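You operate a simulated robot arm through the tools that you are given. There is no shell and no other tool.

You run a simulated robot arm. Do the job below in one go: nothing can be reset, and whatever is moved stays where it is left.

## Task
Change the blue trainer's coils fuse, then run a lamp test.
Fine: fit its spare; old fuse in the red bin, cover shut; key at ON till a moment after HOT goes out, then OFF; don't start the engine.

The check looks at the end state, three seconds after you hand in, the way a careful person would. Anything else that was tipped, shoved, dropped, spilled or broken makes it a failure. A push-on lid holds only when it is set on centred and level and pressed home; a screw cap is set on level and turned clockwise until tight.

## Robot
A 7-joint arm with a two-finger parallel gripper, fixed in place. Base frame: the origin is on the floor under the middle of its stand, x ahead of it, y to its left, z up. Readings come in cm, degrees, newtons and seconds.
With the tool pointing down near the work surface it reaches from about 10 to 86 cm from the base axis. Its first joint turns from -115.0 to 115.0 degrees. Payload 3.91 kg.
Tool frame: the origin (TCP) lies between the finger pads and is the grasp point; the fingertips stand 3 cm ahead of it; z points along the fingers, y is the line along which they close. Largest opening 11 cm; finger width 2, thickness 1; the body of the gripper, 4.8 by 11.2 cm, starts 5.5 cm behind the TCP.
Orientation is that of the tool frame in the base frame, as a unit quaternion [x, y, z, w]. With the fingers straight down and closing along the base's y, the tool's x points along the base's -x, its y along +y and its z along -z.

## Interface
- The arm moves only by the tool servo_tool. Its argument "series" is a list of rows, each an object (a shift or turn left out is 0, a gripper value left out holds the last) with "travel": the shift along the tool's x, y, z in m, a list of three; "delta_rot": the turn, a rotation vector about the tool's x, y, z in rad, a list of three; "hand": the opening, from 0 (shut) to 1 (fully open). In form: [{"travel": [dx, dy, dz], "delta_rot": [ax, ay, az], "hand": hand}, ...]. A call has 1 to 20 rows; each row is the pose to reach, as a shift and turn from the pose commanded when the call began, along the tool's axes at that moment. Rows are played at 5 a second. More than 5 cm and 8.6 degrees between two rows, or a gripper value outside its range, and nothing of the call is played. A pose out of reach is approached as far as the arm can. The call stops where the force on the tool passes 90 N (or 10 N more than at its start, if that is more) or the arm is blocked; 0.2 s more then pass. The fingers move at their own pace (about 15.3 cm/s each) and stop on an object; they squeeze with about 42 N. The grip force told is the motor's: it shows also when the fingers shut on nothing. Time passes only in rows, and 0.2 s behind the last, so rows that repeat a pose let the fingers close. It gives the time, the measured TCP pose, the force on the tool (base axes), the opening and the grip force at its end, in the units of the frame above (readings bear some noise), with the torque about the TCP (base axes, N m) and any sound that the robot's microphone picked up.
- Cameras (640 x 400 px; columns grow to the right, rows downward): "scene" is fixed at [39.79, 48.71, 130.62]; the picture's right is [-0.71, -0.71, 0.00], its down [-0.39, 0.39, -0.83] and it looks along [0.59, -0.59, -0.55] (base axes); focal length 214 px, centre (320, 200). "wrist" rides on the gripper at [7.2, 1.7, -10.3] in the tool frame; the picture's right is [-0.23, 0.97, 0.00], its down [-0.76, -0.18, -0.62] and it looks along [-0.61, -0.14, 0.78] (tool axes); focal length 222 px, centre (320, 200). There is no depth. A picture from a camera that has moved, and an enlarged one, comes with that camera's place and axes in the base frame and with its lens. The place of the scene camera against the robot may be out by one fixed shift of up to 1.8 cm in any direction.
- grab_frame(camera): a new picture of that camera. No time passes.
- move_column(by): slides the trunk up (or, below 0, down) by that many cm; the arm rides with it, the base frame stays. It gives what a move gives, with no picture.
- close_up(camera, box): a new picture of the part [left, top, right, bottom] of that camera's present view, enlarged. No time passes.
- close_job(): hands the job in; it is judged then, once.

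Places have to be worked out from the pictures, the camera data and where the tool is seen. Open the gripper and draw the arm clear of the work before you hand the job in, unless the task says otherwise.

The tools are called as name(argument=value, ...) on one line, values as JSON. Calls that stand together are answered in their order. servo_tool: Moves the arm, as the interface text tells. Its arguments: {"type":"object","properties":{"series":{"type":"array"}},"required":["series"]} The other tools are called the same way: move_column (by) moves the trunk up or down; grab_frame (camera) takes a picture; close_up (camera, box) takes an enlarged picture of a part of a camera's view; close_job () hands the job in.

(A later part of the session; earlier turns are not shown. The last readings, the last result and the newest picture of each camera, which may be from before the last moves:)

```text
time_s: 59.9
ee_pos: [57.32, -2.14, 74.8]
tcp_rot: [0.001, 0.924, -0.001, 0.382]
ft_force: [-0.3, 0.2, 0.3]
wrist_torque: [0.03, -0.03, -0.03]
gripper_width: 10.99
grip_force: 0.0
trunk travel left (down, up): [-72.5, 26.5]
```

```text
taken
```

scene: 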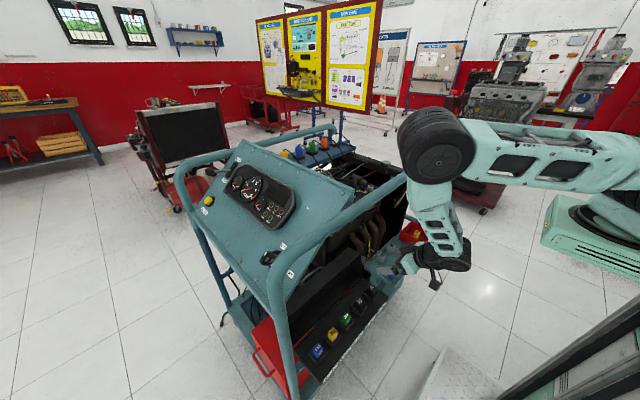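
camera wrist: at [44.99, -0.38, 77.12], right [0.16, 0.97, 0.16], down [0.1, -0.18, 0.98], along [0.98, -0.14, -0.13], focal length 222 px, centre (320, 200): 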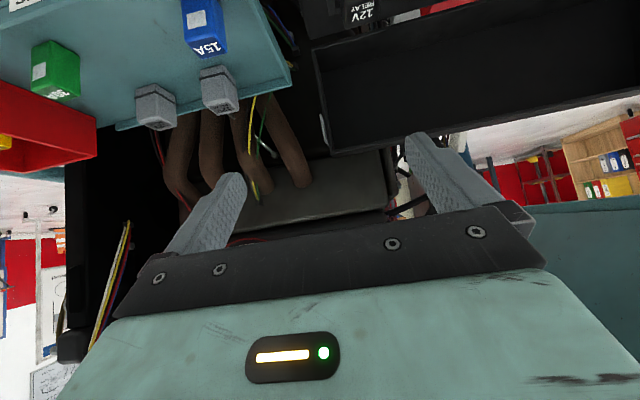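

The arm now has room, with the elbow high and clear of the trainer. Zooming on the tongue from here to refine its position.

close_up(camera="wrist", box=[290, 80, 370, 170])

close_up(camera="scene", box=[340, 235, 400, 285])

```text
4.44 times, centred on (330, 125) of wrist
camera zoom: at [44.99, -0.38, 77.12], right [0.16, 0.97, 0.16], down [0.1, -0.18, 0.98], along [0.98, -0.14, -0.13], focal length 987 px, centre (276, 533)
```

zoom: 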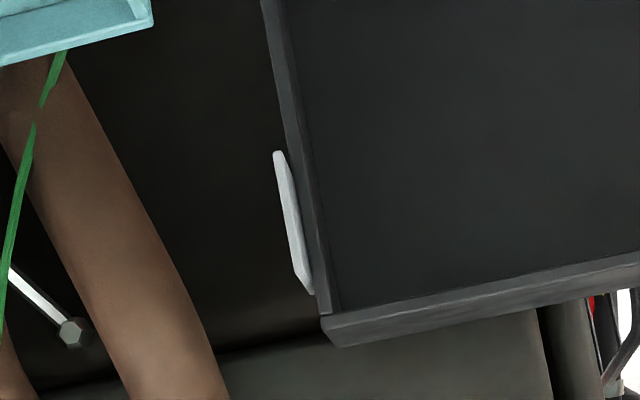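

```text
8.00 times, centred on (370, 260) of scene
camera zoom: at [39.79, 48.71, 130.62], right [-0.71, -0.71, 0.0], down [-0.39, 0.39, -0.83], along [0.59, -0.59, -0.55], focal length 1716 px, centre (-80, -280)
```

zoom: 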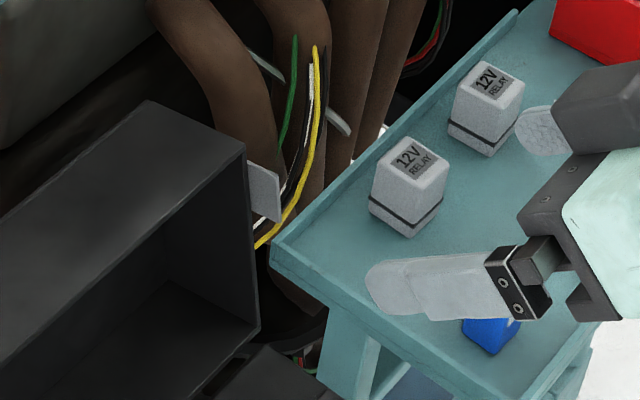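

From both views the tongue sticks out about 2.2 cm in front of the rim, centred near (68, -2.1, 66.4). I'm narrowing the fingers to about 3 cm and approaching along the tool axis, stopping about 4 cm short to check alignment.

servo_tool(series=[{"travel": [-0.0077, 0, 0.02], "hand": 0.3}, {"travel": [-0.0154, 0, 0.045], "hand": 0.3}, {"travel": [-0.0154, 0, 0.068], "hand": 0.3}, {"travel": [-0.0154, 0, 0.068], "hand": 0.3}, {"travel": [-0.0154, 0, 0.068], "hand": 0.3}])

grab_frame(camera="wrist")

close_up(camera="wrist", box=[250, 80, 410, 200])

close_up(camera="scene", box=[340, 235, 400, 285])

```text
time_s: 61.1
ee_pos: [63.19, -2.21, 71.23]
tcp_rot: [0.0, 0.924, -0.001, 0.382]
ft_force: [0.3, 0.1, 0.7]
wrist_torque: [0.02, 0.02, -0.03]
gripper_width: 3.3
grip_force: 0.0
trunk travel left (down, up): [-72.5, 26.5]
```

```text
taken
camera wrist: at [50.84, -0.41, 73.44], right [0.16, 0.97, 0.16], down [0.1, -0.18, 0.98], along [0.98, -0.14, -0.13], focal length 222 px, centre (320, 200)
```

wrist: 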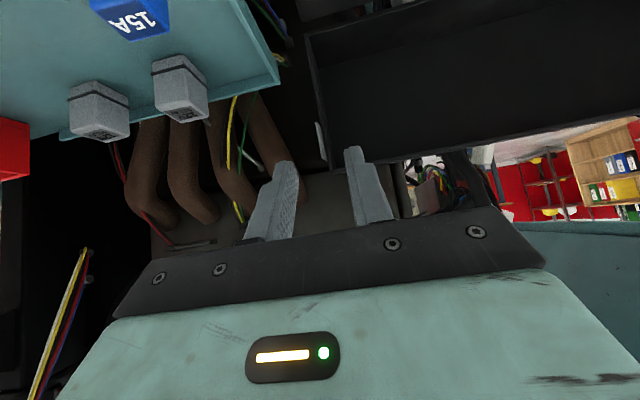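

```text
3.33 times, centred on (330, 140) of wrist
camera zoom: at [50.84, -0.41, 73.44], right [0.16, 0.97, 0.16], down [0.1, -0.18, 0.98], along [0.98, -0.14, -0.13], focal length 740 px, centre (287, 400)
```

zoom: 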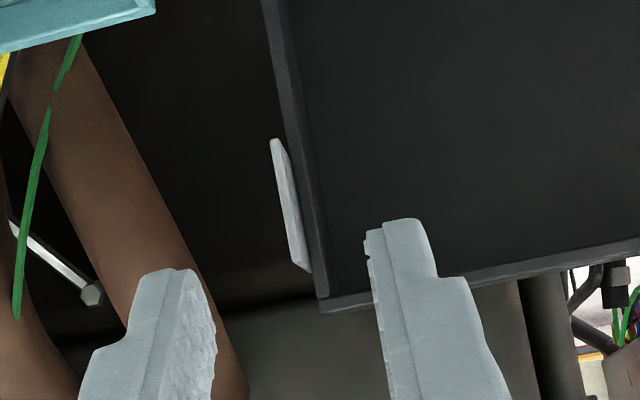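

```text
8.00 times, centred on (370, 260) of scene
camera zoom: at [39.79, 48.71, 130.62], right [-0.71, -0.71, 0.0], down [-0.39, 0.39, -0.83], along [0.59, -0.59, -0.55], focal length 1716 px, centre (-80, -280)
```

zoom: 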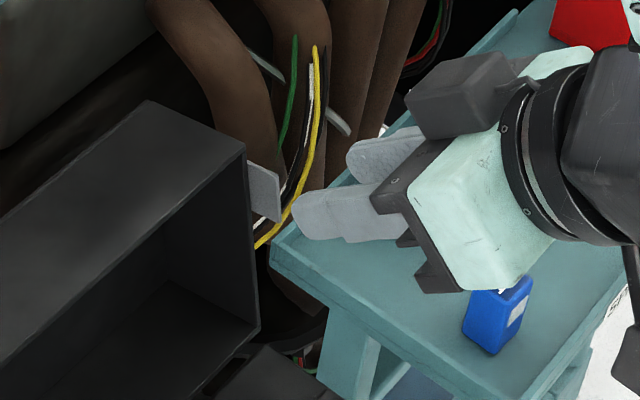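

Both cameras agree that the tongue's centre is near (68.1, -2.05, 66.5), and the fingers straddle its line. I'm advancing the last 4 cm, and the fingertips should stop about 0.5 cm short of the rim.

servo_tool(series=[{"travel": [0.0003, 0.0007, 0.014]}, {"travel": [0.0006, 0.0013, 0.028]}, {"travel": [0.0008, 0.0013, 0.0414]}, {"travel": [0.0008, 0.0013, 0.0414]}])

close_up(camera="wrist", box=[250, 80, 410, 200])

close_up(camera="scene", box=[340, 235, 400, 285])

```text
time_s: 62.1
ee_pos: [66.02, -2.16, 68.13]
tcp_rot: [0.002, 0.924, -0.002, 0.382]
ft_force: [0.8, 0.5, 0.0]
wrist_torque: [0.0, -0.03, -0.01]
gripper_width: 3.3
grip_force: 0.0
trunk travel left (down, up): [-72.5, 26.5]
```

```text
3.33 times, centred on (330, 140) of wrist
camera zoom: at [53.75, -0.3, 70.4], right [0.16, 0.97, 0.16], down [0.1, -0.18, 0.98], along [0.98, -0.14, -0.13], focal length 740 px, centre (287, 400)
```

zoom: 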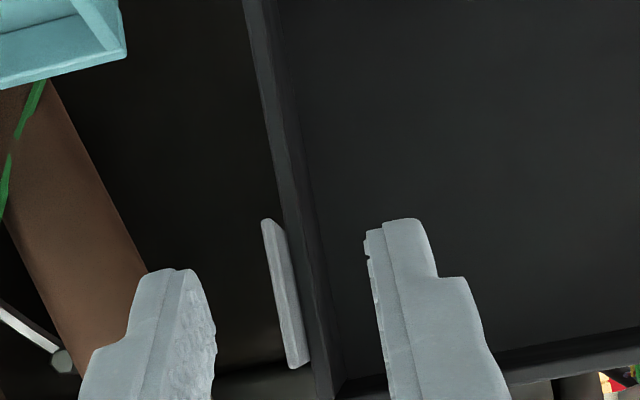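

```text
8.00 times, centred on (370, 260) of scene
camera zoom: at [39.79, 48.71, 130.62], right [-0.71, -0.71, 0.0], down [-0.39, 0.39, -0.83], along [0.59, -0.59, -0.55], focal length 1716 px, centre (-80, -280)
```

zoom: 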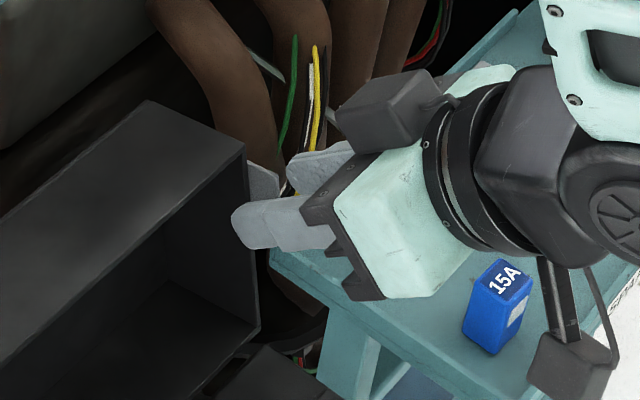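

The tongue lies between the fingertips and the inner finger is still in front of the rim. Closing the gripper on it.

servo_tool(series=[{"travel": [0, 0.0008, 0], "hand": 0}, {"travel": [0, 0.0008, 0], "hand": 0}, {"travel": [0, 0.0008, 0], "hand": 0}, {"travel": [0, 0.0008, 0], "hand": 0}])

close_up(camera="wrist", box=[250, 80, 410, 200])

close_up(camera="scene", box=[340, 235, 400, 285])

```text
time_s: 63.1
ee_pos: [66.18, -2.04, 68.16]
tcp_rot: [0.001, 0.924, -0.001, 0.382]
ft_force: [1.0, 0.2, 0.1]
wrist_torque: [0.01, -0.02, -0.02]
gripper_width: 0.01
grip_force: 37.8
trunk travel left (down, up): [-72.5, 26.5]
```

```text
3.33 times, centred on (330, 140) of wrist
camera zoom: at [53.73, -0.23, 70.41], right [0.16, 0.97, 0.16], down [0.1, -0.18, 0.98], along [0.98, -0.14, -0.13], focal length 740 px, centre (287, 400)
```

zoom: 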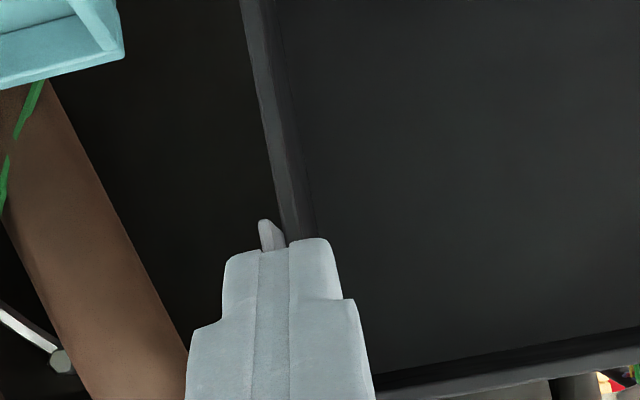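

```text
8.00 times, centred on (370, 260) of scene
camera zoom: at [39.79, 48.71, 130.62], right [-0.71, -0.71, 0.0], down [-0.39, 0.39, -0.83], along [0.59, -0.59, -0.55], focal length 1716 px, centre (-80, -280)
```

zoom: 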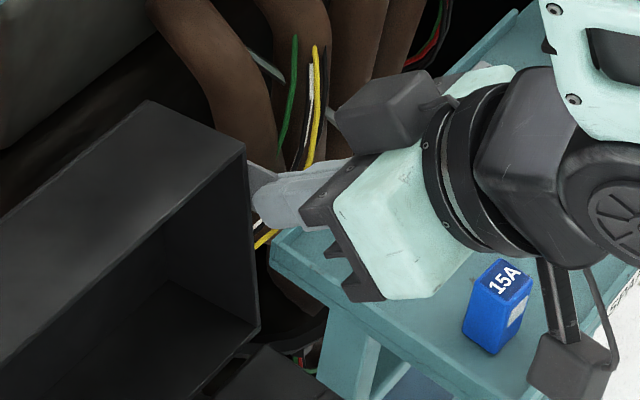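

The gripper closed to zero, so the tongue is apparently only decoration with nothing solid between the fingers. Instead I can pinch the lid's -y end wall itself, at y about -1.96 to -1.37. One finger goes inside the lid and one outside, with the pads facing y so the lid can pivot in the grip. I'm opening, shifting 0.35 cm in +y and advancing 2.1 cm.

servo_tool(series=[{"travel": [0, 0, -0.003], "hand": 0.3}, {"travel": [0, 0.002, -0.003], "hand": 0.3}, {"travel": [0, 0.0036, 0.0], "hand": 0.3}, {"travel": [-0.0006, 0.0036, 0.0107], "hand": 0.3}, {"travel": [-0.0006, 0.0036, 0.0213], "hand": 0.3}, {"travel": [-0.0006, 0.0036, 0.0213], "hand": 0.3}])

close_up(camera="wrist", box=[250, 80, 410, 200])

close_up(camera="scene", box=[340, 235, 400, 285])

```text
time_s: 64.5
ee_pos: [67.64, -1.67, 66.65]
tcp_rot: [0.001, 0.925, -0.001, 0.381]
ft_force: [0.7, -0.1, 0.5]
wrist_torque: [0.0, 0.01, 0.03]
gripper_width: 3.32
grip_force: 0.1
trunk travel left (down, up): [-72.5, 26.5]
```

```text
3.33 times, centred on (330, 140) of wrist
camera zoom: at [55.31, 0.1, 69.01], right [0.16, 0.97, 0.16], down [0.1, -0.18, 0.98], along [0.98, -0.14, -0.13], focal length 740 px, centre (287, 400)
```

zoom: 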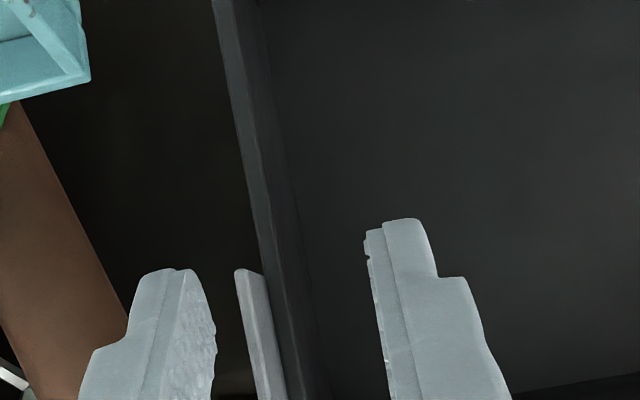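

```text
8.00 times, centred on (370, 260) of scene
camera zoom: at [39.79, 48.71, 130.62], right [-0.71, -0.71, 0.0], down [-0.39, 0.39, -0.83], along [0.59, -0.59, -0.55], focal length 1716 px, centre (-80, -280)
```

zoom: 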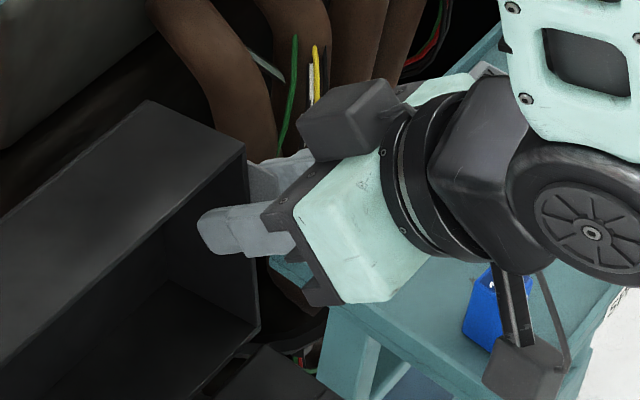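

One finger is inside the lid and the other outside, with the end wall between them. Closing the grip.

servo_tool(series=[{"travel": [0, 0, 0], "hand": 0}, {"travel": [0, 0, 0], "hand": 0}, {"travel": [0, 0, 0], "hand": 0}, {"travel": [0, 0, 0], "hand": 0}])

close_up(camera="wrist", box=[250, 80, 410, 200])

close_up(camera="scene", box=[320, 225, 400, 295])

```text
time_s: 65.5
ee_pos: [67.76, -1.76, 66.75]
tcp_rot: [0.001, 0.924, -0.001, 0.381]
ft_force: [-0.4, -10.0, -0.8]
wrist_torque: [0.6, -0.01, -0.1]
gripper_width: 0.34
grip_force: 43.4
trunk travel left (down, up): [-72.5, 26.5]
```

```text
3.33 times, centred on (330, 140) of wrist
camera zoom: at [55.32, -0.01, 69.01], right [0.16, 0.97, 0.16], down [0.1, -0.18, 0.98], along [0.98, -0.15, -0.13], focal length 740 px, centre (287, 400)
```

zoom: 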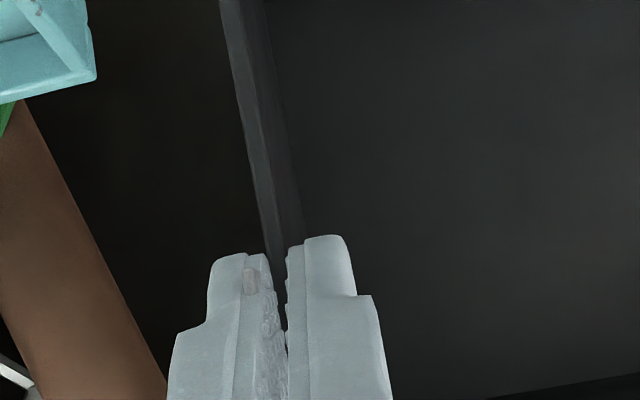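

```text
5.71 times, centred on (360, 260) of scene
camera zoom: at [39.79, 48.71, 130.62], right [-0.71, -0.71, 0.0], down [-0.39, 0.39, -0.83], along [0.59, -0.59, -0.55], focal length 1226 px, centre (91, -143)
```

zoom: 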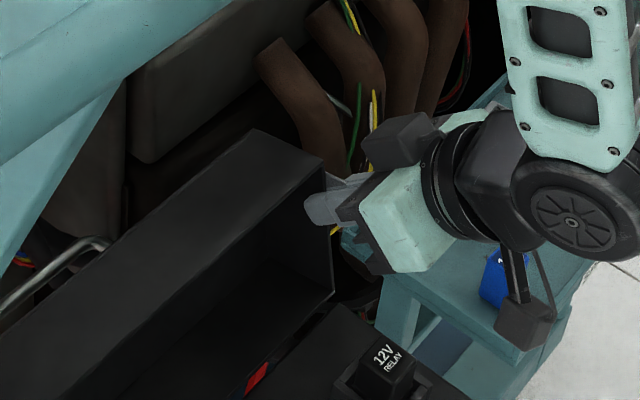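

The end wall is gripped, 0.34 cm wide. A 10 N sideways load shows I'm about 1 mm off in y, so I'll ease that. Now I'm starting to swing the lid about its hinge at about (67.15, 57.8), going only 10° first and checking the forces.

servo_tool(series=[{"travel": [0, -0.0007, 0]}, {"travel": [0.002, -0.0007, -0.0028], "delta_rot": [0, -0.018, 0]}, {"travel": [0.0041, -0.0007, -0.0057], "delta_rot": [0, -0.0363, 0]}, {"travel": [0.0064, -0.0007, -0.0083], "delta_rot": [0, -0.0545, 0]}, {"travel": [0.0087, -0.0007, -0.011], "delta_rot": [0, -0.0727, 0]}])

close_up(camera="scene", box=[280, 225, 400, 325])

grab_frame(camera="wrist")

```text
time_s: 66.7
ee_pos: [66.41, -1.85, 66.91]
tcp_rot: [0.001, 0.91, -0.001, 0.415]
ft_force: [14.7, -13.2, -11.9]
wrist_torque: [0.5, -1.17, -0.13]
gripper_width: 0.37
grip_force: 44.1
trunk travel left (down, up): [-72.5, 26.5]
```

```text
4.00 times, centred on (340, 275) of scene
camera zoom: at [39.79, 48.71, 130.62], right [-0.71, -0.71, 0.0], down [-0.39, 0.39, -0.83], along [0.59, -0.59, -0.55], focal length 858 px, centre (240, -100)
```

zoom: 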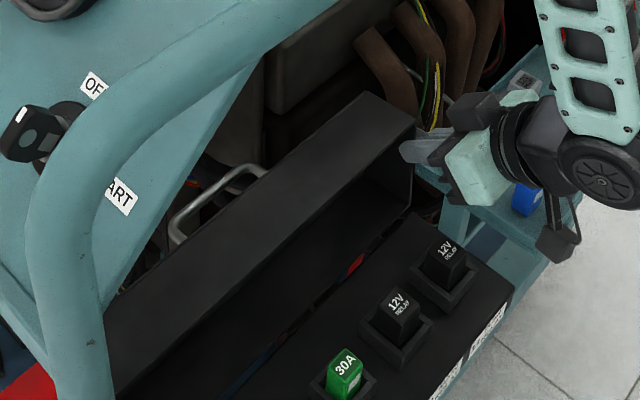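

```text
taken
camera wrist: at [53.89, -0.01, 68.22], right [0.15, 0.97, 0.17], down [0.03, -0.18, 0.98], along [0.99, -0.14, -0.05], focal length 222 px, centre (320, 200)
```

wrist: 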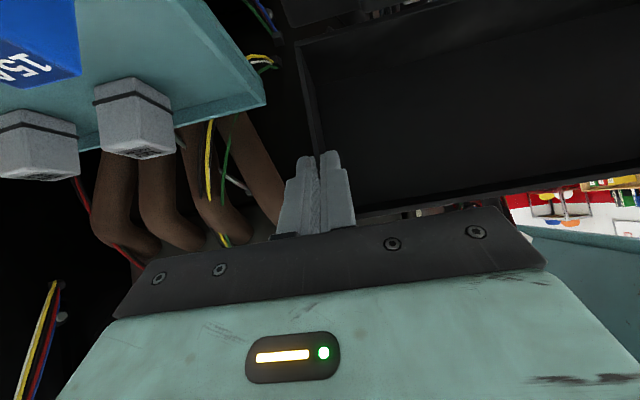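

The lid is following, with modest forces of about 15 N. I'm continuing the arc to 25° with a small extra y correction, watching the forces.

servo_tool(series=[{"travel": [0.0023, -0.0005, -0.0027], "delta_rot": [0, -0.0182, 0]}, {"travel": [0.0046, -0.001, -0.0053], "delta_rot": [0, -0.0364, 0]}, {"travel": [0.0072, -0.001, -0.0078], "delta_rot": [0, -0.0545, 0]}, {"travel": [0.0097, -0.001, -0.0103], "delta_rot": [0, -0.0727, 0]}, {"travel": [0.0125, -0.001, -0.0126], "delta_rot": [0, -0.0909, 0]}, {"travel": [0.0152, -0.001, -0.0148], "delta_rot": [0, -0.1091, 0]}])

close_up(camera="scene", box=[280, 225, 400, 325])

close_up(camera="wrist", box=[250, 80, 410, 200])

```text
time_s: 68.1
ee_pos: [64.41, -1.87, 66.79]
tcp_rot: [0.0, 0.885, -0.001, 0.465]
ft_force: [15.1, -8.2, -2.3]
wrist_torque: [0.45, -1.29, 0.09]
gripper_width: 0.36
grip_force: 43.7
trunk travel left (down, up): [-72.5, 26.5]
```

```text
4.00 times, centred on (340, 275) of scene
camera zoom: at [39.79, 48.71, 130.62], right [-0.71, -0.71, 0.0], down [-0.39, 0.39, -0.83], along [0.59, -0.59, -0.55], focal length 858 px, centre (240, -100)
```

zoom: 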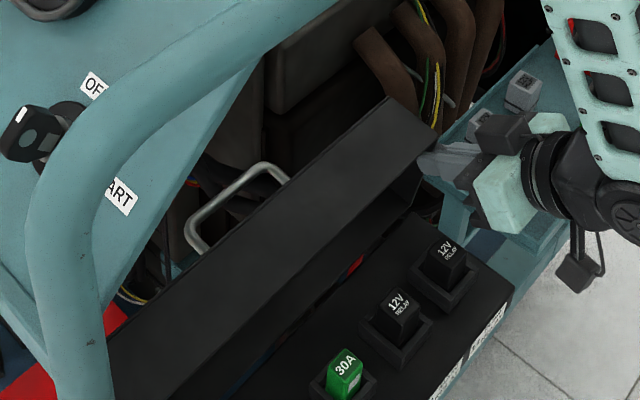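

```text
3.33 times, centred on (330, 140) of wrist
camera zoom: at [51.66, -0.04, 66.71], right [0.13, 0.97, 0.19], down [-0.08, -0.18, 0.98], along [0.99, -0.14, 0.05], focal length 740 px, centre (287, 400)
```

zoom: 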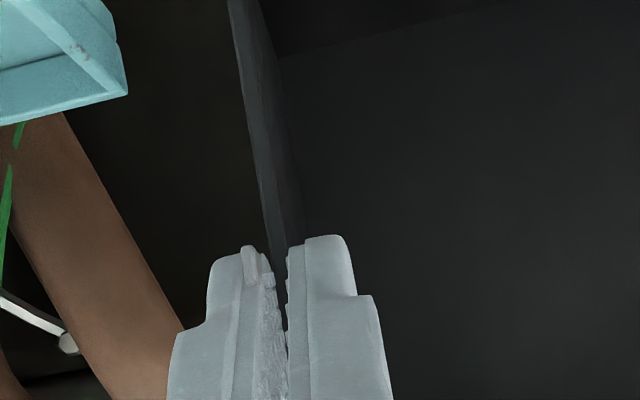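

The lid is swinging properly, at about 25°, and pivoting in the grip as planned. Continuing to 45°.

servo_tool(series=[{"travel": [0.0027, 0, -0.0024], "delta_rot": [0, -0.0182, 0]}, {"travel": [0.0054, 0, -0.0047], "delta_rot": [0, -0.0363, 0]}, {"travel": [0.0083, 0, -0.0069], "delta_rot": [0, -0.0545, 0]}, {"travel": [0.0112, 0, -0.009], "delta_rot": [0, -0.0727, 0]}, {"travel": [0.0143, 0, -0.0109], "delta_rot": [0, -0.0909, 0]}, {"travel": [0.0174, 0, -0.0128], "delta_rot": [0, -0.1091, 0]}, {"travel": [0.0206, 0, -0.0144], "delta_rot": [0, -0.1272, 0]}, {"travel": [0.0238, 0, -0.016], "delta_rot": [0, -0.1454, 0]}])

close_up(camera="scene", box=[280, 225, 400, 325])

grab_frame(camera="wrist")

```text
time_s: 69.9
ee_pos: [61.45, -1.83, 65.67]
tcp_rot: [0.001, 0.849, -0.002, 0.528]
ft_force: [9.4, -4.1, 12.5]
wrist_torque: [0.42, -1.5, 0.27]
gripper_width: 0.36
grip_force: 43.5
trunk travel left (down, up): [-72.5, 26.5]
```

```text
4.00 times, centred on (340, 275) of scene
camera zoom: at [39.79, 48.71, 130.62], right [-0.71, -0.71, 0.0], down [-0.39, 0.39, -0.83], along [0.59, -0.59, -0.55], focal length 858 px, centre (240, -100)
```

zoom: 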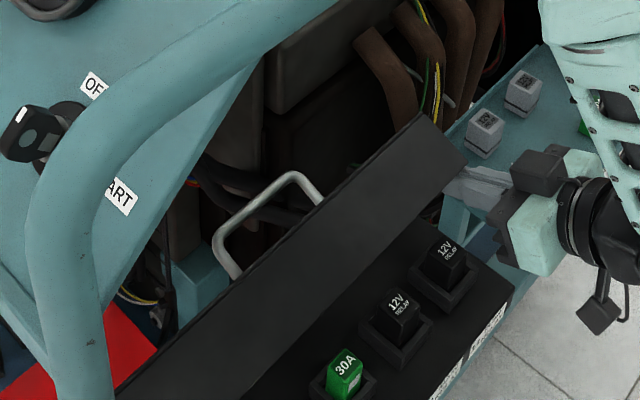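

```text
taken
camera wrist: at [49.08, -0.03, 63.85], right [0.1, 0.97, 0.2], down [-0.22, -0.18, 0.96], along [0.97, -0.14, 0.2], focal length 222 px, centre (320, 200)
```

wrist: 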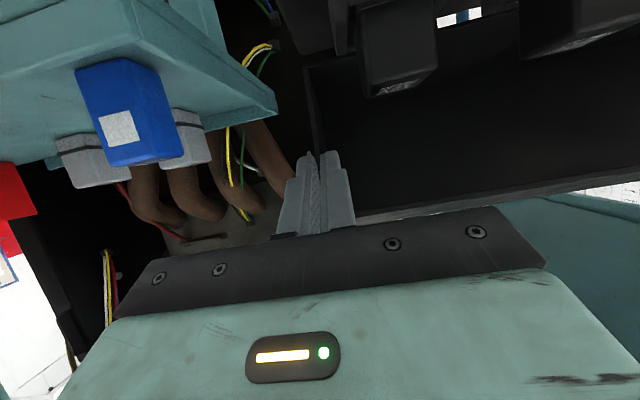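

The lid is at about 45° and nearly over centre, with low forces. I'm continuing to 65° while turning the tool a bit more horizontal, so the inner finger stays clear of the lid's front wall.

servo_tool(series=[{"travel": [0.0034, 0, -0.0018], "delta_rot": [0, -0.0283, 0]}, {"travel": [0.0068, 0, -0.0037], "delta_rot": [0, -0.0567, 0]}, {"travel": [0.0105, 0, -0.0052], "delta_rot": [0, -0.0916, 0]}, {"travel": [0.0142, 0, -0.0068], "delta_rot": [0, -0.1265, 0]}, {"travel": [0.0181, 0, -0.008], "delta_rot": [0, -0.1614, 0]}, {"travel": [0.0219, 0, -0.0092], "delta_rot": [0, -0.1963, 0]}])

close_up(camera="scene", box=[280, 225, 400, 325])

grab_frame(camera="wrist")

```text
time_s: 71.3
ee_pos: [59.69, -1.71, 64.12]
tcp_rot: [0.0, 0.794, -0.001, 0.609]
ft_force: [-0.5, -3.8, 21.4]
wrist_torque: [0.03, -1.6, -0.05]
gripper_width: 0.34
grip_force: 44.1
trunk travel left (down, up): [-72.5, 26.5]
```

```text
4.00 times, centred on (340, 275) of scene
camera zoom: at [39.79, 48.71, 130.62], right [-0.71, -0.71, 0.0], down [-0.39, 0.39, -0.83], along [0.59, -0.59, -0.55], focal length 858 px, centre (240, -100)
```

zoom: 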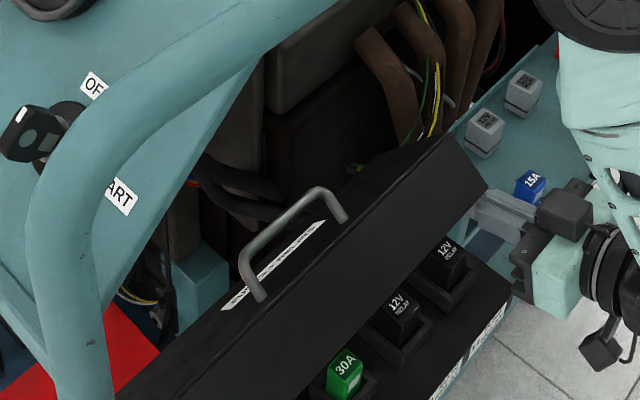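

```text
taken
camera wrist: at [47.84, -0.05, 59.93], right [0.06, 0.97, 0.22], down [-0.41, -0.18, 0.9], along [0.91, -0.14, 0.38], focal length 222 px, centre (320, 200)
```

wrist: 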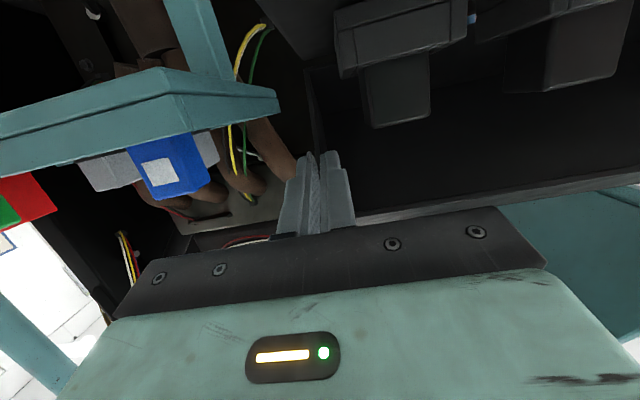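

The lid is at about 60°, past upright, with "cover" lettering now showing on its top. There is about 21 N of resistance, so the hinge seems stiff and won't slam. I'm carrying on down to about 80°.

servo_tool(series=[{"travel": [0.0038, 0, -0.0016], "delta_rot": [0, -0.0393, 0]}, {"travel": [0.0076, 0, -0.0033], "delta_rot": [0, -0.0785, 0]}, {"travel": [0.0115, 0, -0.0046], "delta_rot": [0, -0.1178, 0]}, {"travel": [0.0155, 0, -0.0059], "delta_rot": [0, -0.1571, 0]}, {"travel": [0.0194, 0, -0.0069], "delta_rot": [0, -0.192, 0]}, {"travel": [0.0233, 0, -0.0079], "delta_rot": [0, -0.2269, 0]}])

close_up(camera="scene", box=[280, 225, 400, 325])

grab_frame(camera="wrist")

```text
time_s: 72.7
ee_pos: [61.16, -1.77, 64.06]
tcp_rot: [0.017, 0.704, -0.006, 0.71]
ft_force: [-7.3, -78.9, -13.3]
wrist_torque: [0.85, 1.36, -0.88]
gripper_width: 0.41
grip_force: 43.3
trunk travel left (down, up): [-72.5, 26.5]
```

```text
4.00 times, centred on (340, 275) of scene
camera zoom: at [39.79, 48.71, 130.62], right [-0.71, -0.71, 0.0], down [-0.39, 0.39, -0.83], along [0.59, -0.59, -0.55], focal length 858 px, centre (240, -100)
```

zoom: 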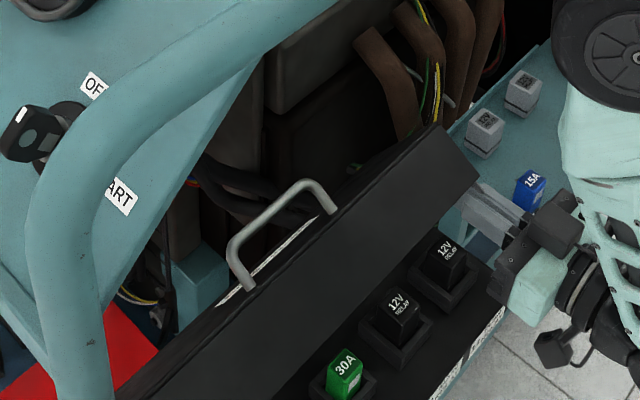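

```text
taken
camera wrist: at [50.94, 0.49, 56.84], right [0.03, 0.97, 0.24], down [-0.63, -0.17, 0.75], along [0.77, -0.18, 0.61], focal length 222 px, centre (320, 200)
```

wrist: 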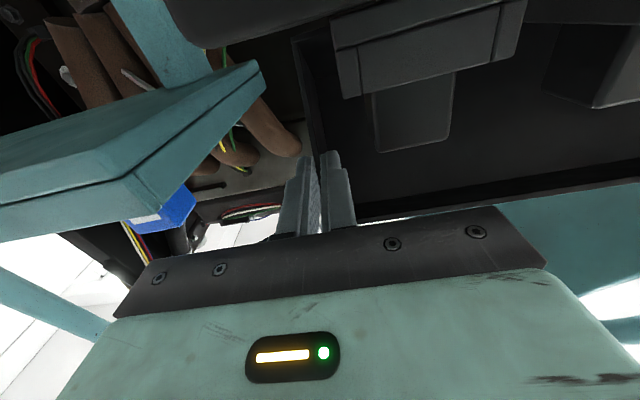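

Something is off: the TCP is 2 to 3 cm from where I commanded it, with a 79 N side force, so the arm may be near a wrist singularity or still catching up. I'm checking with a brief hold.

servo_tool(series=[{"travel": [0, 0, 0]}])

grab_frame(camera="scene")

```text
time_s: 73.1
ee_pos: [61.1, -1.71, 64.01]
tcp_rot: [0.019, 0.704, -0.006, 0.71]
ft_force: [-0.6, -83.4, -17.4]
wrist_torque: [0.88, 1.04, -0.98]
gripper_width: 0.4
grip_force: 44.3
trunk travel left (down, up): [-72.5, 26.5]
```

```text
taken
```

scene: 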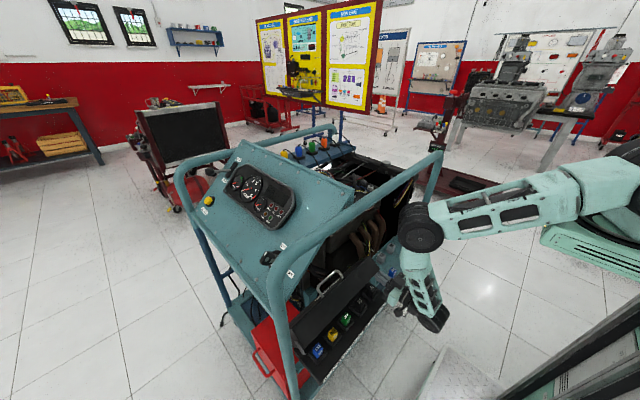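

The arm is settled but displaced, so something is being constrained. I'm opening the fingers to relieve the load and see where the arm actually wants to be. The lid is past upright and won't swing back.

servo_tool(series=[{"travel": [0, 0, 0], "hand": 0.12}, {"travel": [0, 0, 0], "hand": 0.25}, {"travel": [0, 0, 0], "hand": 0.3}])

grab_frame(camera="wrist")

close_up(camera="scene", box=[300, 215, 460, 345])

```text
time_s: 74.1
ee_pos: [61.61, -0.88, 64.7]
tcp_rot: [0.016, 0.699, 0.005, 0.715]
ft_force: [0.2, -0.1, 0.8]
wrist_torque: [0.0, 0.01, 0.03]
gripper_width: 3.28
grip_force: 0.1
trunk travel left (down, up): [-72.5, 26.5]
stopped in row 3: the arm was blocked; the commanded pose is now the measured one
```

```text
taken
camera wrist: at [51.51, 1.26, 57.3], right [0.01, 0.97, 0.26], down [-0.64, -0.19, 0.74], along [0.76, -0.17, 0.62], focal length 222 px, centre (320, 200)
```

wrist: 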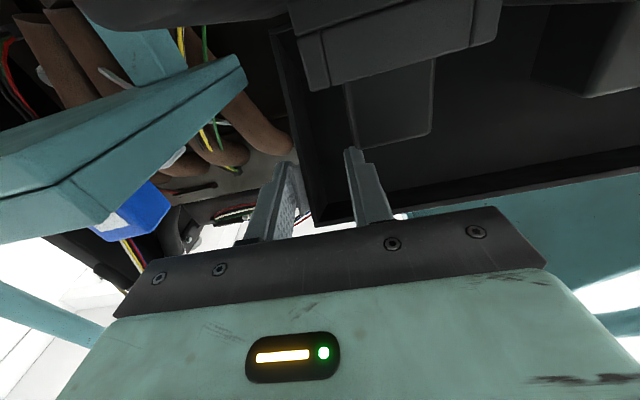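

```text
3.08 times, centred on (380, 280) of scene
camera zoom: at [39.79, 48.71, 130.62], right [-0.71, -0.71, 0.0], down [-0.39, 0.39, -0.83], along [0.59, -0.59, -0.55], focal length 660 px, centre (135, -46)
```

zoom: 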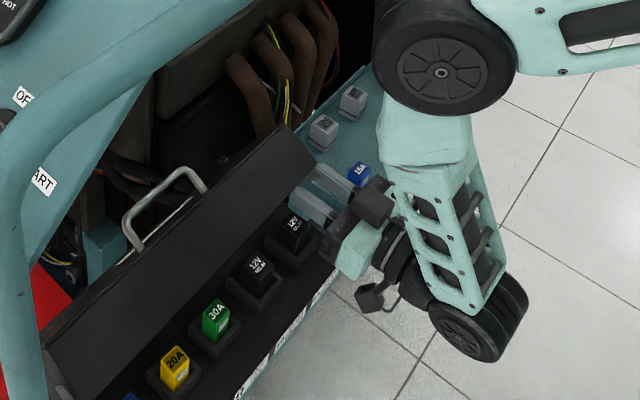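

It turns out the arm was blocking itself: in the scene view the block on the hand meets its own forearm at this flat tool angle. The lid stays put partway, about 50° closed, so its hinge is stiff. I'm backing the fingers out while tilting the tool down again.

servo_tool(series=[{"travel": [0, 0, -0.012], "delta_rot": [0, 0.05, 0]}, {"travel": [0, 0, -0.025], "delta_rot": [0, 0.1, 0]}, {"travel": [0, 0, -0.038], "delta_rot": [0, 0.16, 0]}, {"travel": [-0.002, 0, -0.05], "delta_rot": [0, 0.22, 0]}, {"travel": [-0.004, 0, -0.06], "delta_rot": [0, 0.28, 0]}, {"travel": [-0.008, 0, -0.07], "delta_rot": [0, 0.34, 0]}, {"travel": [-0.008, 0, -0.07], "delta_rot": [0, 0.34, 0]}])

grab_frame(camera="wrist")

close_up(camera="scene", box=[300, 215, 460, 345])

```text
time_s: 75.7
ee_pos: [54.23, -0.81, 64.91]
tcp_rot: [0.015, 0.813, 0.006, 0.583]
ft_force: [0.3, -0.3, 0.4]
wrist_torque: [0.01, 0.0, 0.03]
gripper_width: 3.31
grip_force: 0.1
trunk travel left (down, up): [-72.5, 26.5]
```

```text
taken
camera wrist: at [42.09, 1.16, 61.51], right [0.09, 0.97, 0.24], down [-0.35, -0.2, 0.92], along [0.93, -0.16, 0.32], focal length 222 px, centre (320, 200)
```

wrist: 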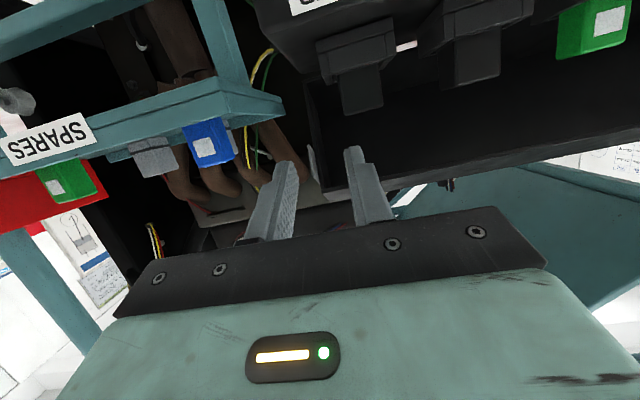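

```text
3.08 times, centred on (380, 280) of scene
camera zoom: at [39.79, 48.71, 130.62], right [-0.71, -0.71, 0.0], down [-0.39, 0.39, -0.83], along [0.59, -0.59, -0.55], focal length 660 px, centre (135, -46)
```

zoom: 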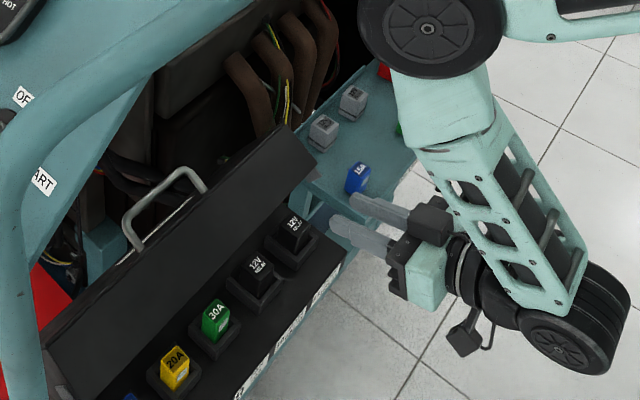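

The fingers are clear and the lid rests by itself, about half closed. Next I'll push it down from above with closed fingers. I'm going up first while returning the tool to a 30° tilt.

servo_tool(series=[{"travel": [-0.03, 0, -0.006], "delta_rot": [0.0005, 0.1, -0.005]}, {"travel": [-0.06, 0, -0.0125], "delta_rot": [0.001, 0.2, -0.01]}, {"travel": [-0.09, 0, -0.019], "delta_rot": [0.002, 0.32, -0.015], "hand": 0}, {"travel": [-0.12, 0.01, -0.025], "delta_rot": [0.003, 0.44, -0.02], "hand": 0}, {"travel": [-0.1488, 0.03, -0.0314], "delta_rot": [0.0035, 0.56, -0.025]}, {"travel": [-0.1488, 0.058, -0.0314], "delta_rot": [0.004, 0.68, -0.03]}, {"travel": [-0.1488, 0.058, -0.0314], "delta_rot": [0.004, 0.721, -0.033]}, {"travel": [-0.1488, 0.058, -0.0314], "delta_rot": [0.004, 0.721, -0.033]}])

grab_frame(camera="scene")

grab_frame(camera="wrist")

```text
time_s: 77.5
ee_pos: [56.05, 4.57, 80.34]
tcp_rot: [-0.001, 0.966, -0.001, 0.259]
ft_force: [-0.4, 0.1, 0.2]
wrist_torque: [0.0, 0.04, 0.02]
gripper_width: 0.02
grip_force: 37.7
trunk travel left (down, up): [-72.5, 26.5]
```

```text
taken
```

scene: 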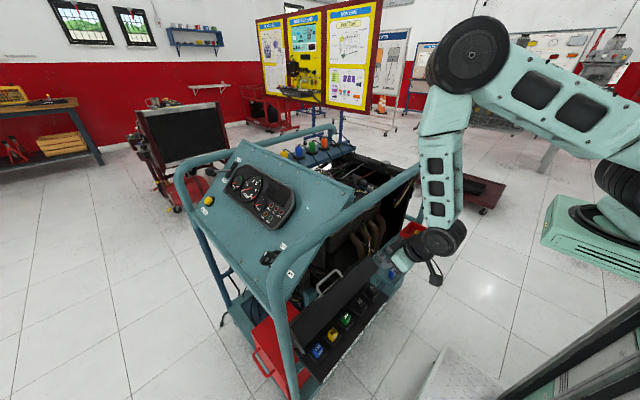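

```text
taken
camera wrist: at [44.62, 6.26, 85.66], right [0.2, 0.97, 0.11], down [0.35, -0.18, 0.92], along [0.92, -0.14, -0.37], focal length 222 px, centre (320, 200)
```

wrist: 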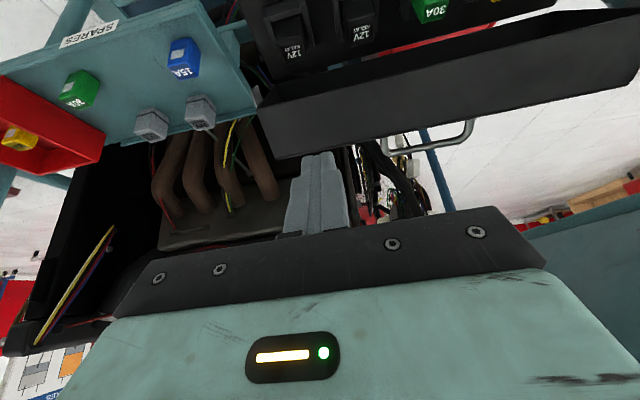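

The half-closed lid's top edge is near (66.3, 70.7), and the handle is now standing up at y 11 to 21. I'm bringing the closed fingers over its top edge at y about 4.6 with 35° tilt, low enough to stay below the tube.

servo_tool(series=[{"travel": [-0.004, 0, 0.032], "delta_rot": [0, -0.045, 0]}, {"travel": [-0.0085, 0, 0.0643], "delta_rot": [0, -0.0873, 0]}, {"travel": [-0.025, 0, 0.074], "delta_rot": [0, -0.0873, 0]}, {"travel": [-0.041, 0, 0.083], "delta_rot": [0, -0.0873, 0]}, {"travel": [-0.057, 0, 0.0925], "delta_rot": [0, -0.0873, 0]}, {"travel": [-0.0735, 0, 0.1018], "delta_rot": [0, -0.0873, 0]}, {"travel": [-0.0735, 0, 0.1018], "delta_rot": [0, -0.0873, 0]}])

close_up(camera="scene", box=[290, 200, 450, 330])

grab_frame(camera="wrist")

```text
time_s: 79.1
ee_pos: [67.54, 4.52, 75.15]
tcp_rot: [-0.002, 0.953, 0.0, 0.302]
ft_force: [-0.4, 0.0, 0.6]
wrist_torque: [-0.03, -0.01, -0.02]
gripper_width: 0.01
grip_force: 37.9
trunk travel left (down, up): [-72.5, 26.5]
```

```text
3.08 times, centred on (370, 265) of scene
camera zoom: at [39.79, 48.71, 130.62], right [-0.71, -0.71, 0.0], down [-0.39, 0.39, -0.83], along [0.59, -0.59, -0.55], focal length 660 px, centre (166, 0)
```

zoom: 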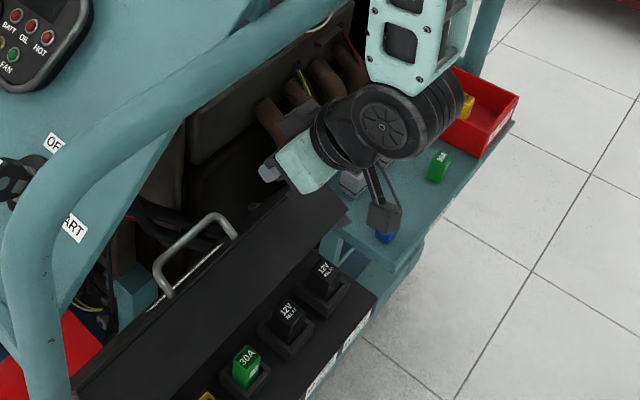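

```text
taken
camera wrist: at [55.7, 6.25, 79.5], right [0.18, 0.97, 0.13], down [0.27, -0.18, 0.95], along [0.95, -0.14, -0.29], focal length 222 px, centre (320, 200)
```

wrist: 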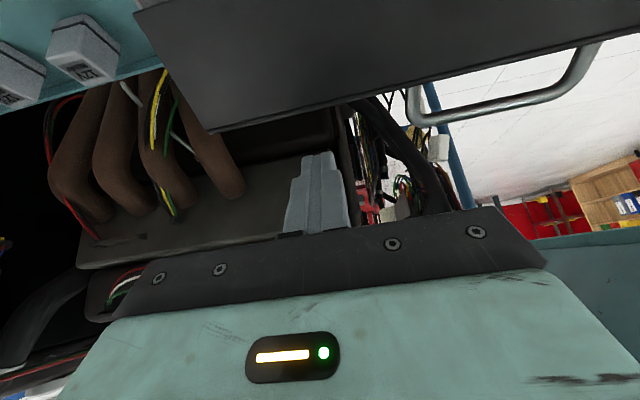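

The fingers are past the lid's top edge with a gap of about 1.3 cm. I'm lowering behind the edge, then starting to push it toward -x along the arc.

servo_tool(series=[{"travel": [0.006, -0.008, 0.0076]}, {"travel": [0.0123, -0.015, 0.0152]}, {"travel": [0.019, -0.015, 0.015]}, {"travel": [0.0255, -0.015, 0.0148]}, {"travel": [0.0334, -0.015, 0.01]}, {"travel": [0.0413, -0.015, 0.0054]}])

close_up(camera="scene", box=[290, 200, 450, 330])

grab_frame(camera="wrist")

```text
time_s: 80.5
ee_pos: [64.37, 3.09, 72.23]
tcp_rot: [0.0, 0.953, 0.0, 0.302]
ft_force: [-0.1, -0.4, 0.3]
wrist_torque: [0.01, 0.0, -0.02]
gripper_width: 0.0
grip_force: 38.2
trunk travel left (down, up): [-72.5, 26.5]
```

```text
3.08 times, centred on (370, 265) of scene
camera zoom: at [39.79, 48.71, 130.62], right [-0.71, -0.71, 0.0], down [-0.39, 0.39, -0.83], along [0.59, -0.59, -0.55], focal length 660 px, centre (166, 0)
```

zoom: 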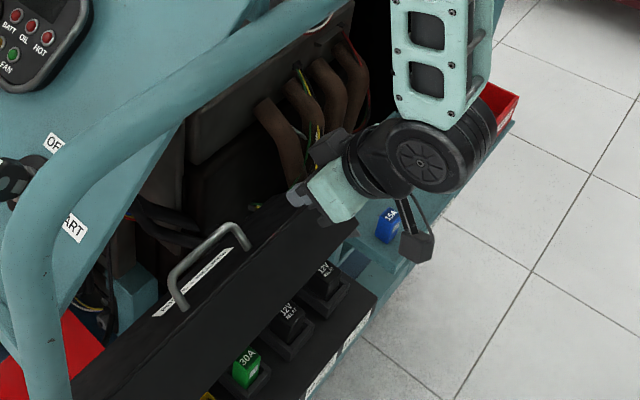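

```text
taken
camera wrist: at [52.57, 4.72, 76.66], right [0.18, 0.97, 0.13], down [0.27, -0.18, 0.95], along [0.95, -0.14, -0.29], focal length 222 px, centre (320, 200)
```

wrist: 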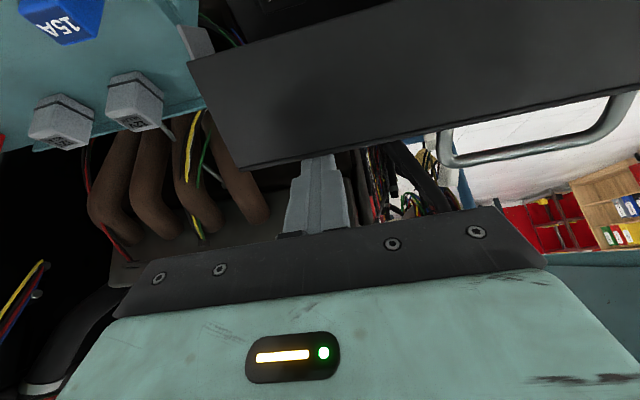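

The push works with almost no resistance, and the cover is now at about 57° with its lettering coming into view. Continuing along the arc to 85°.

servo_tool(series=[{"travel": [0.0095, 0, -0.0037]}, {"travel": [0.0189, 0, -0.0074]}, {"travel": [0.0289, 0, -0.0094]}, {"travel": [0.0388, 0, -0.0113]}, {"travel": [0.049, 0, -0.0116]}, {"travel": [0.0592, 0, -0.0118]}])

close_up(camera="scene", box=[290, 200, 450, 330])

grab_frame(camera="wrist")

```text
time_s: 81.9
ee_pos: [58.86, 2.86, 69.98]
tcp_rot: [-0.001, 0.953, 0.0, 0.302]
ft_force: [-0.1, -0.6, 0.2]
wrist_torque: [0.0, 0.01, -0.03]
gripper_width: 0.0
grip_force: 38.0
trunk travel left (down, up): [-72.5, 26.5]
```

```text
3.08 times, centred on (370, 265) of scene
camera zoom: at [39.79, 48.71, 130.62], right [-0.71, -0.71, 0.0], down [-0.39, 0.39, -0.83], along [0.59, -0.59, -0.55], focal length 660 px, centre (166, 0)
```

zoom: 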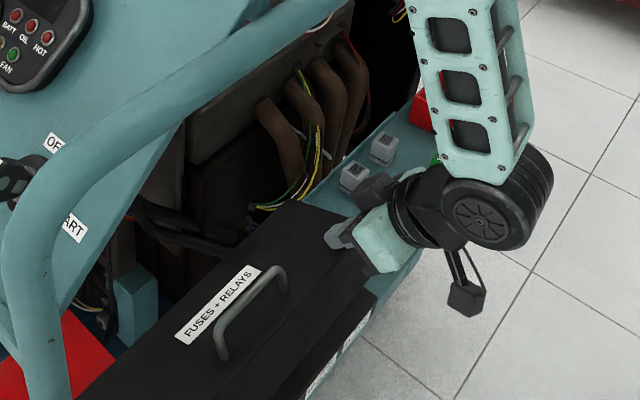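

```text
taken
camera wrist: at [47.04, 4.69, 74.31], right [0.18, 0.97, 0.13], down [0.27, -0.18, 0.95], along [0.95, -0.14, -0.29], focal length 222 px, centre (320, 200)
```

wrist: 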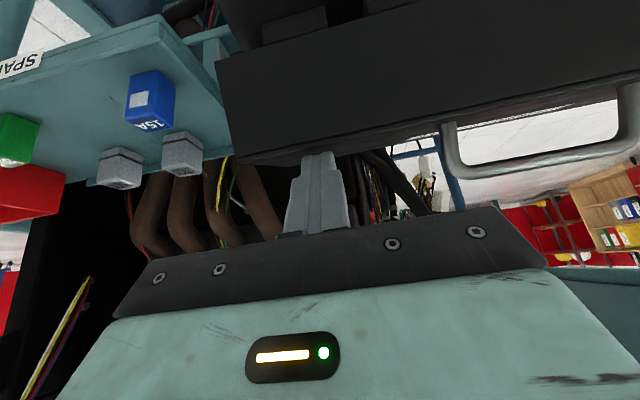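

The lid is nearly down, with "FUSES + RELAYS" readable on top. Pushing the last part down to closed and pressing it home.

servo_tool(series=[{"travel": [0.01, 0, 0.0016]}, {"travel": [0.0201, 0, 0.0031]}, {"travel": [0.0274, 0, 0.0055]}, {"travel": [0.0347, 0, 0.0078]}, {"travel": [0.0352, 0, 0.0085]}])

close_up(camera="scene", box=[290, 220, 430, 370])

grab_frame(camera="wrist")

```text
time_s: 83.1
ee_pos: [56.53, 3.1, 67.12]
tcp_rot: [-0.001, 0.953, -0.001, 0.302]
ft_force: [0.6, -0.9, 0.5]
wrist_torque: [-0.01, 0.0, -0.01]
gripper_width: 0.0
grip_force: 37.9
trunk travel left (down, up): [-72.5, 26.5]
```

```text
2.67 times, centred on (360, 295) of scene
camera zoom: at [39.79, 48.71, 130.62], right [-0.71, -0.71, 0.0], down [-0.39, 0.39, -0.83], along [0.59, -0.59, -0.55], focal length 572 px, centre (213, -53)
```

zoom: 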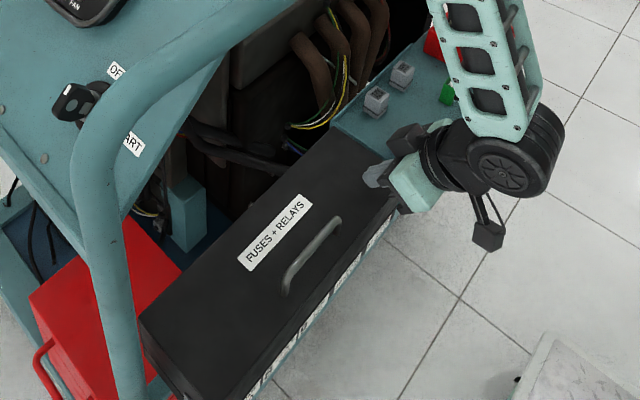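

```text
taken
camera wrist: at [44.67, 4.76, 71.51], right [0.18, 0.97, 0.13], down [0.26, -0.18, 0.95], along [0.95, -0.14, -0.29], focal length 222 px, centre (320, 200)
```

wrist: 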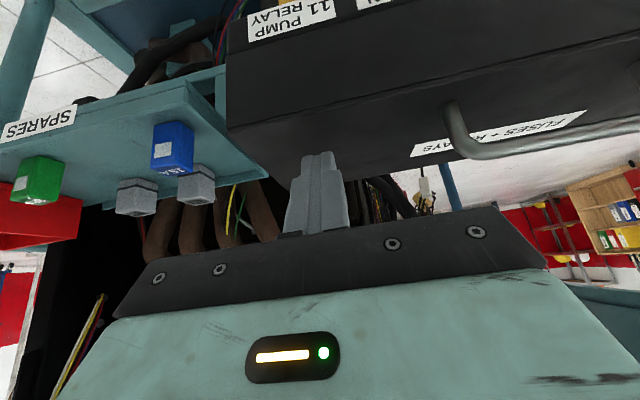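

The cover looks closed, but no contact force is felt, so I'm pressing straight down in small steps to confirm it is fully home.

servo_tool(series=[{"travel": [0.0017, 0, 0.0025]}, {"travel": [0.0034, 0, 0.0049]}, {"travel": [0.0034, 0, 0.0049]}])

close_up(camera="wrist", box=[200, 0, 480, 180])

close_up(camera="scene", box=[310, 290, 400, 400])

```text
time_s: 83.9
ee_pos: [56.51, 2.93, 66.62]
tcp_rot: [-0.002, 0.953, 0.0, 0.302]
ft_force: [-0.1, 0.9, 0.0]
wrist_torque: [0.03, 0.0, 0.01]
gripper_width: 0.01
grip_force: 38.0
trunk travel left (down, up): [-72.5, 26.5]
```

```text
2.22 times, centred on (340, 90) of wrist
camera zoom: at [44.7, 4.72, 70.94], right [0.18, 0.97, 0.13], down [0.27, -0.18, 0.95], along [0.95, -0.14, -0.29], focal length 494 px, centre (276, 444)
```

zoom: 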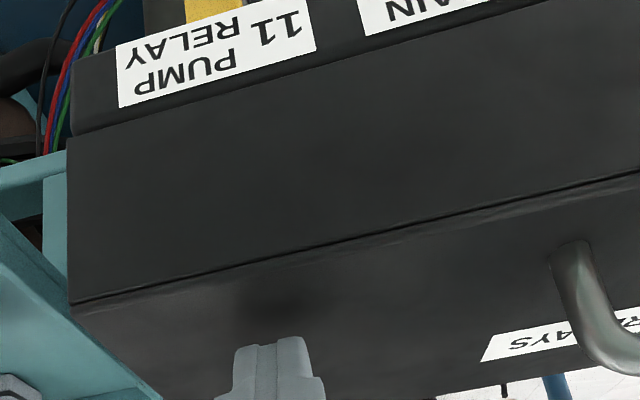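

```text
3.64 times, centred on (355, 345) of scene
camera zoom: at [39.79, 48.71, 130.62], right [-0.71, -0.71, 0.0], down [-0.39, 0.39, -0.83], along [0.59, -0.59, -0.55], focal length 780 px, centre (193, -327)
```

zoom: 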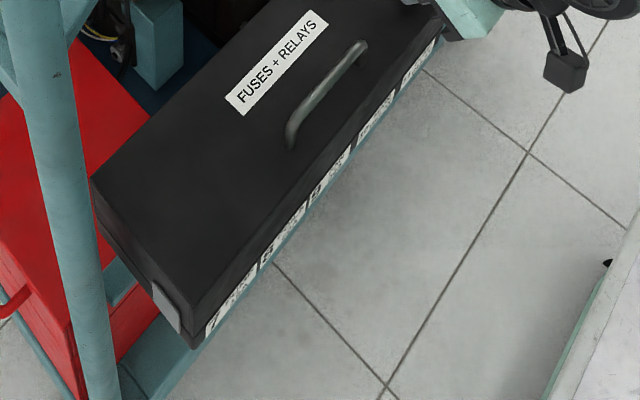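

The cover is flush with the box along its whole front edge. I'm pressing a little further to feel contact and make sure it's fully home.

servo_tool(series=[{"travel": [0.0012, 0, 0.0017]}, {"travel": [0.0023, 0, 0.0033]}, {"travel": [0.0023, 0, 0.0033]}])

servo_tool(series=[{"travel": [0.0012, 0, 0.0017]}, {"travel": [0.0017, 0, 0.0025]}, {"travel": [0.0017, 0, 0.0025]}])

```text
time_s: 84.7
ee_pos: [56.48, 2.98, 66.06]
tcp_rot: [-0.001, 0.954, 0.0, 0.301]
ft_force: [0.2, 0.2, 0.7]
wrist_torque: [0.0, 0.01, 0.01]
gripper_width: 0.0
grip_force: 37.9
trunk travel left (down, up): [-72.5, 26.5]
```

```text
time_s: 85.5
ee_pos: [56.49, 2.93, 66.21]
tcp_rot: [0.001, 0.953, -0.001, 0.303]
ft_force: [-10.4, -3.7, 44.6]
wrist_torque: [-0.11, -0.12, 0.05]
gripper_width: 0.0
grip_force: 37.5
trunk travel left (down, up): [-72.5, 26.5]
```

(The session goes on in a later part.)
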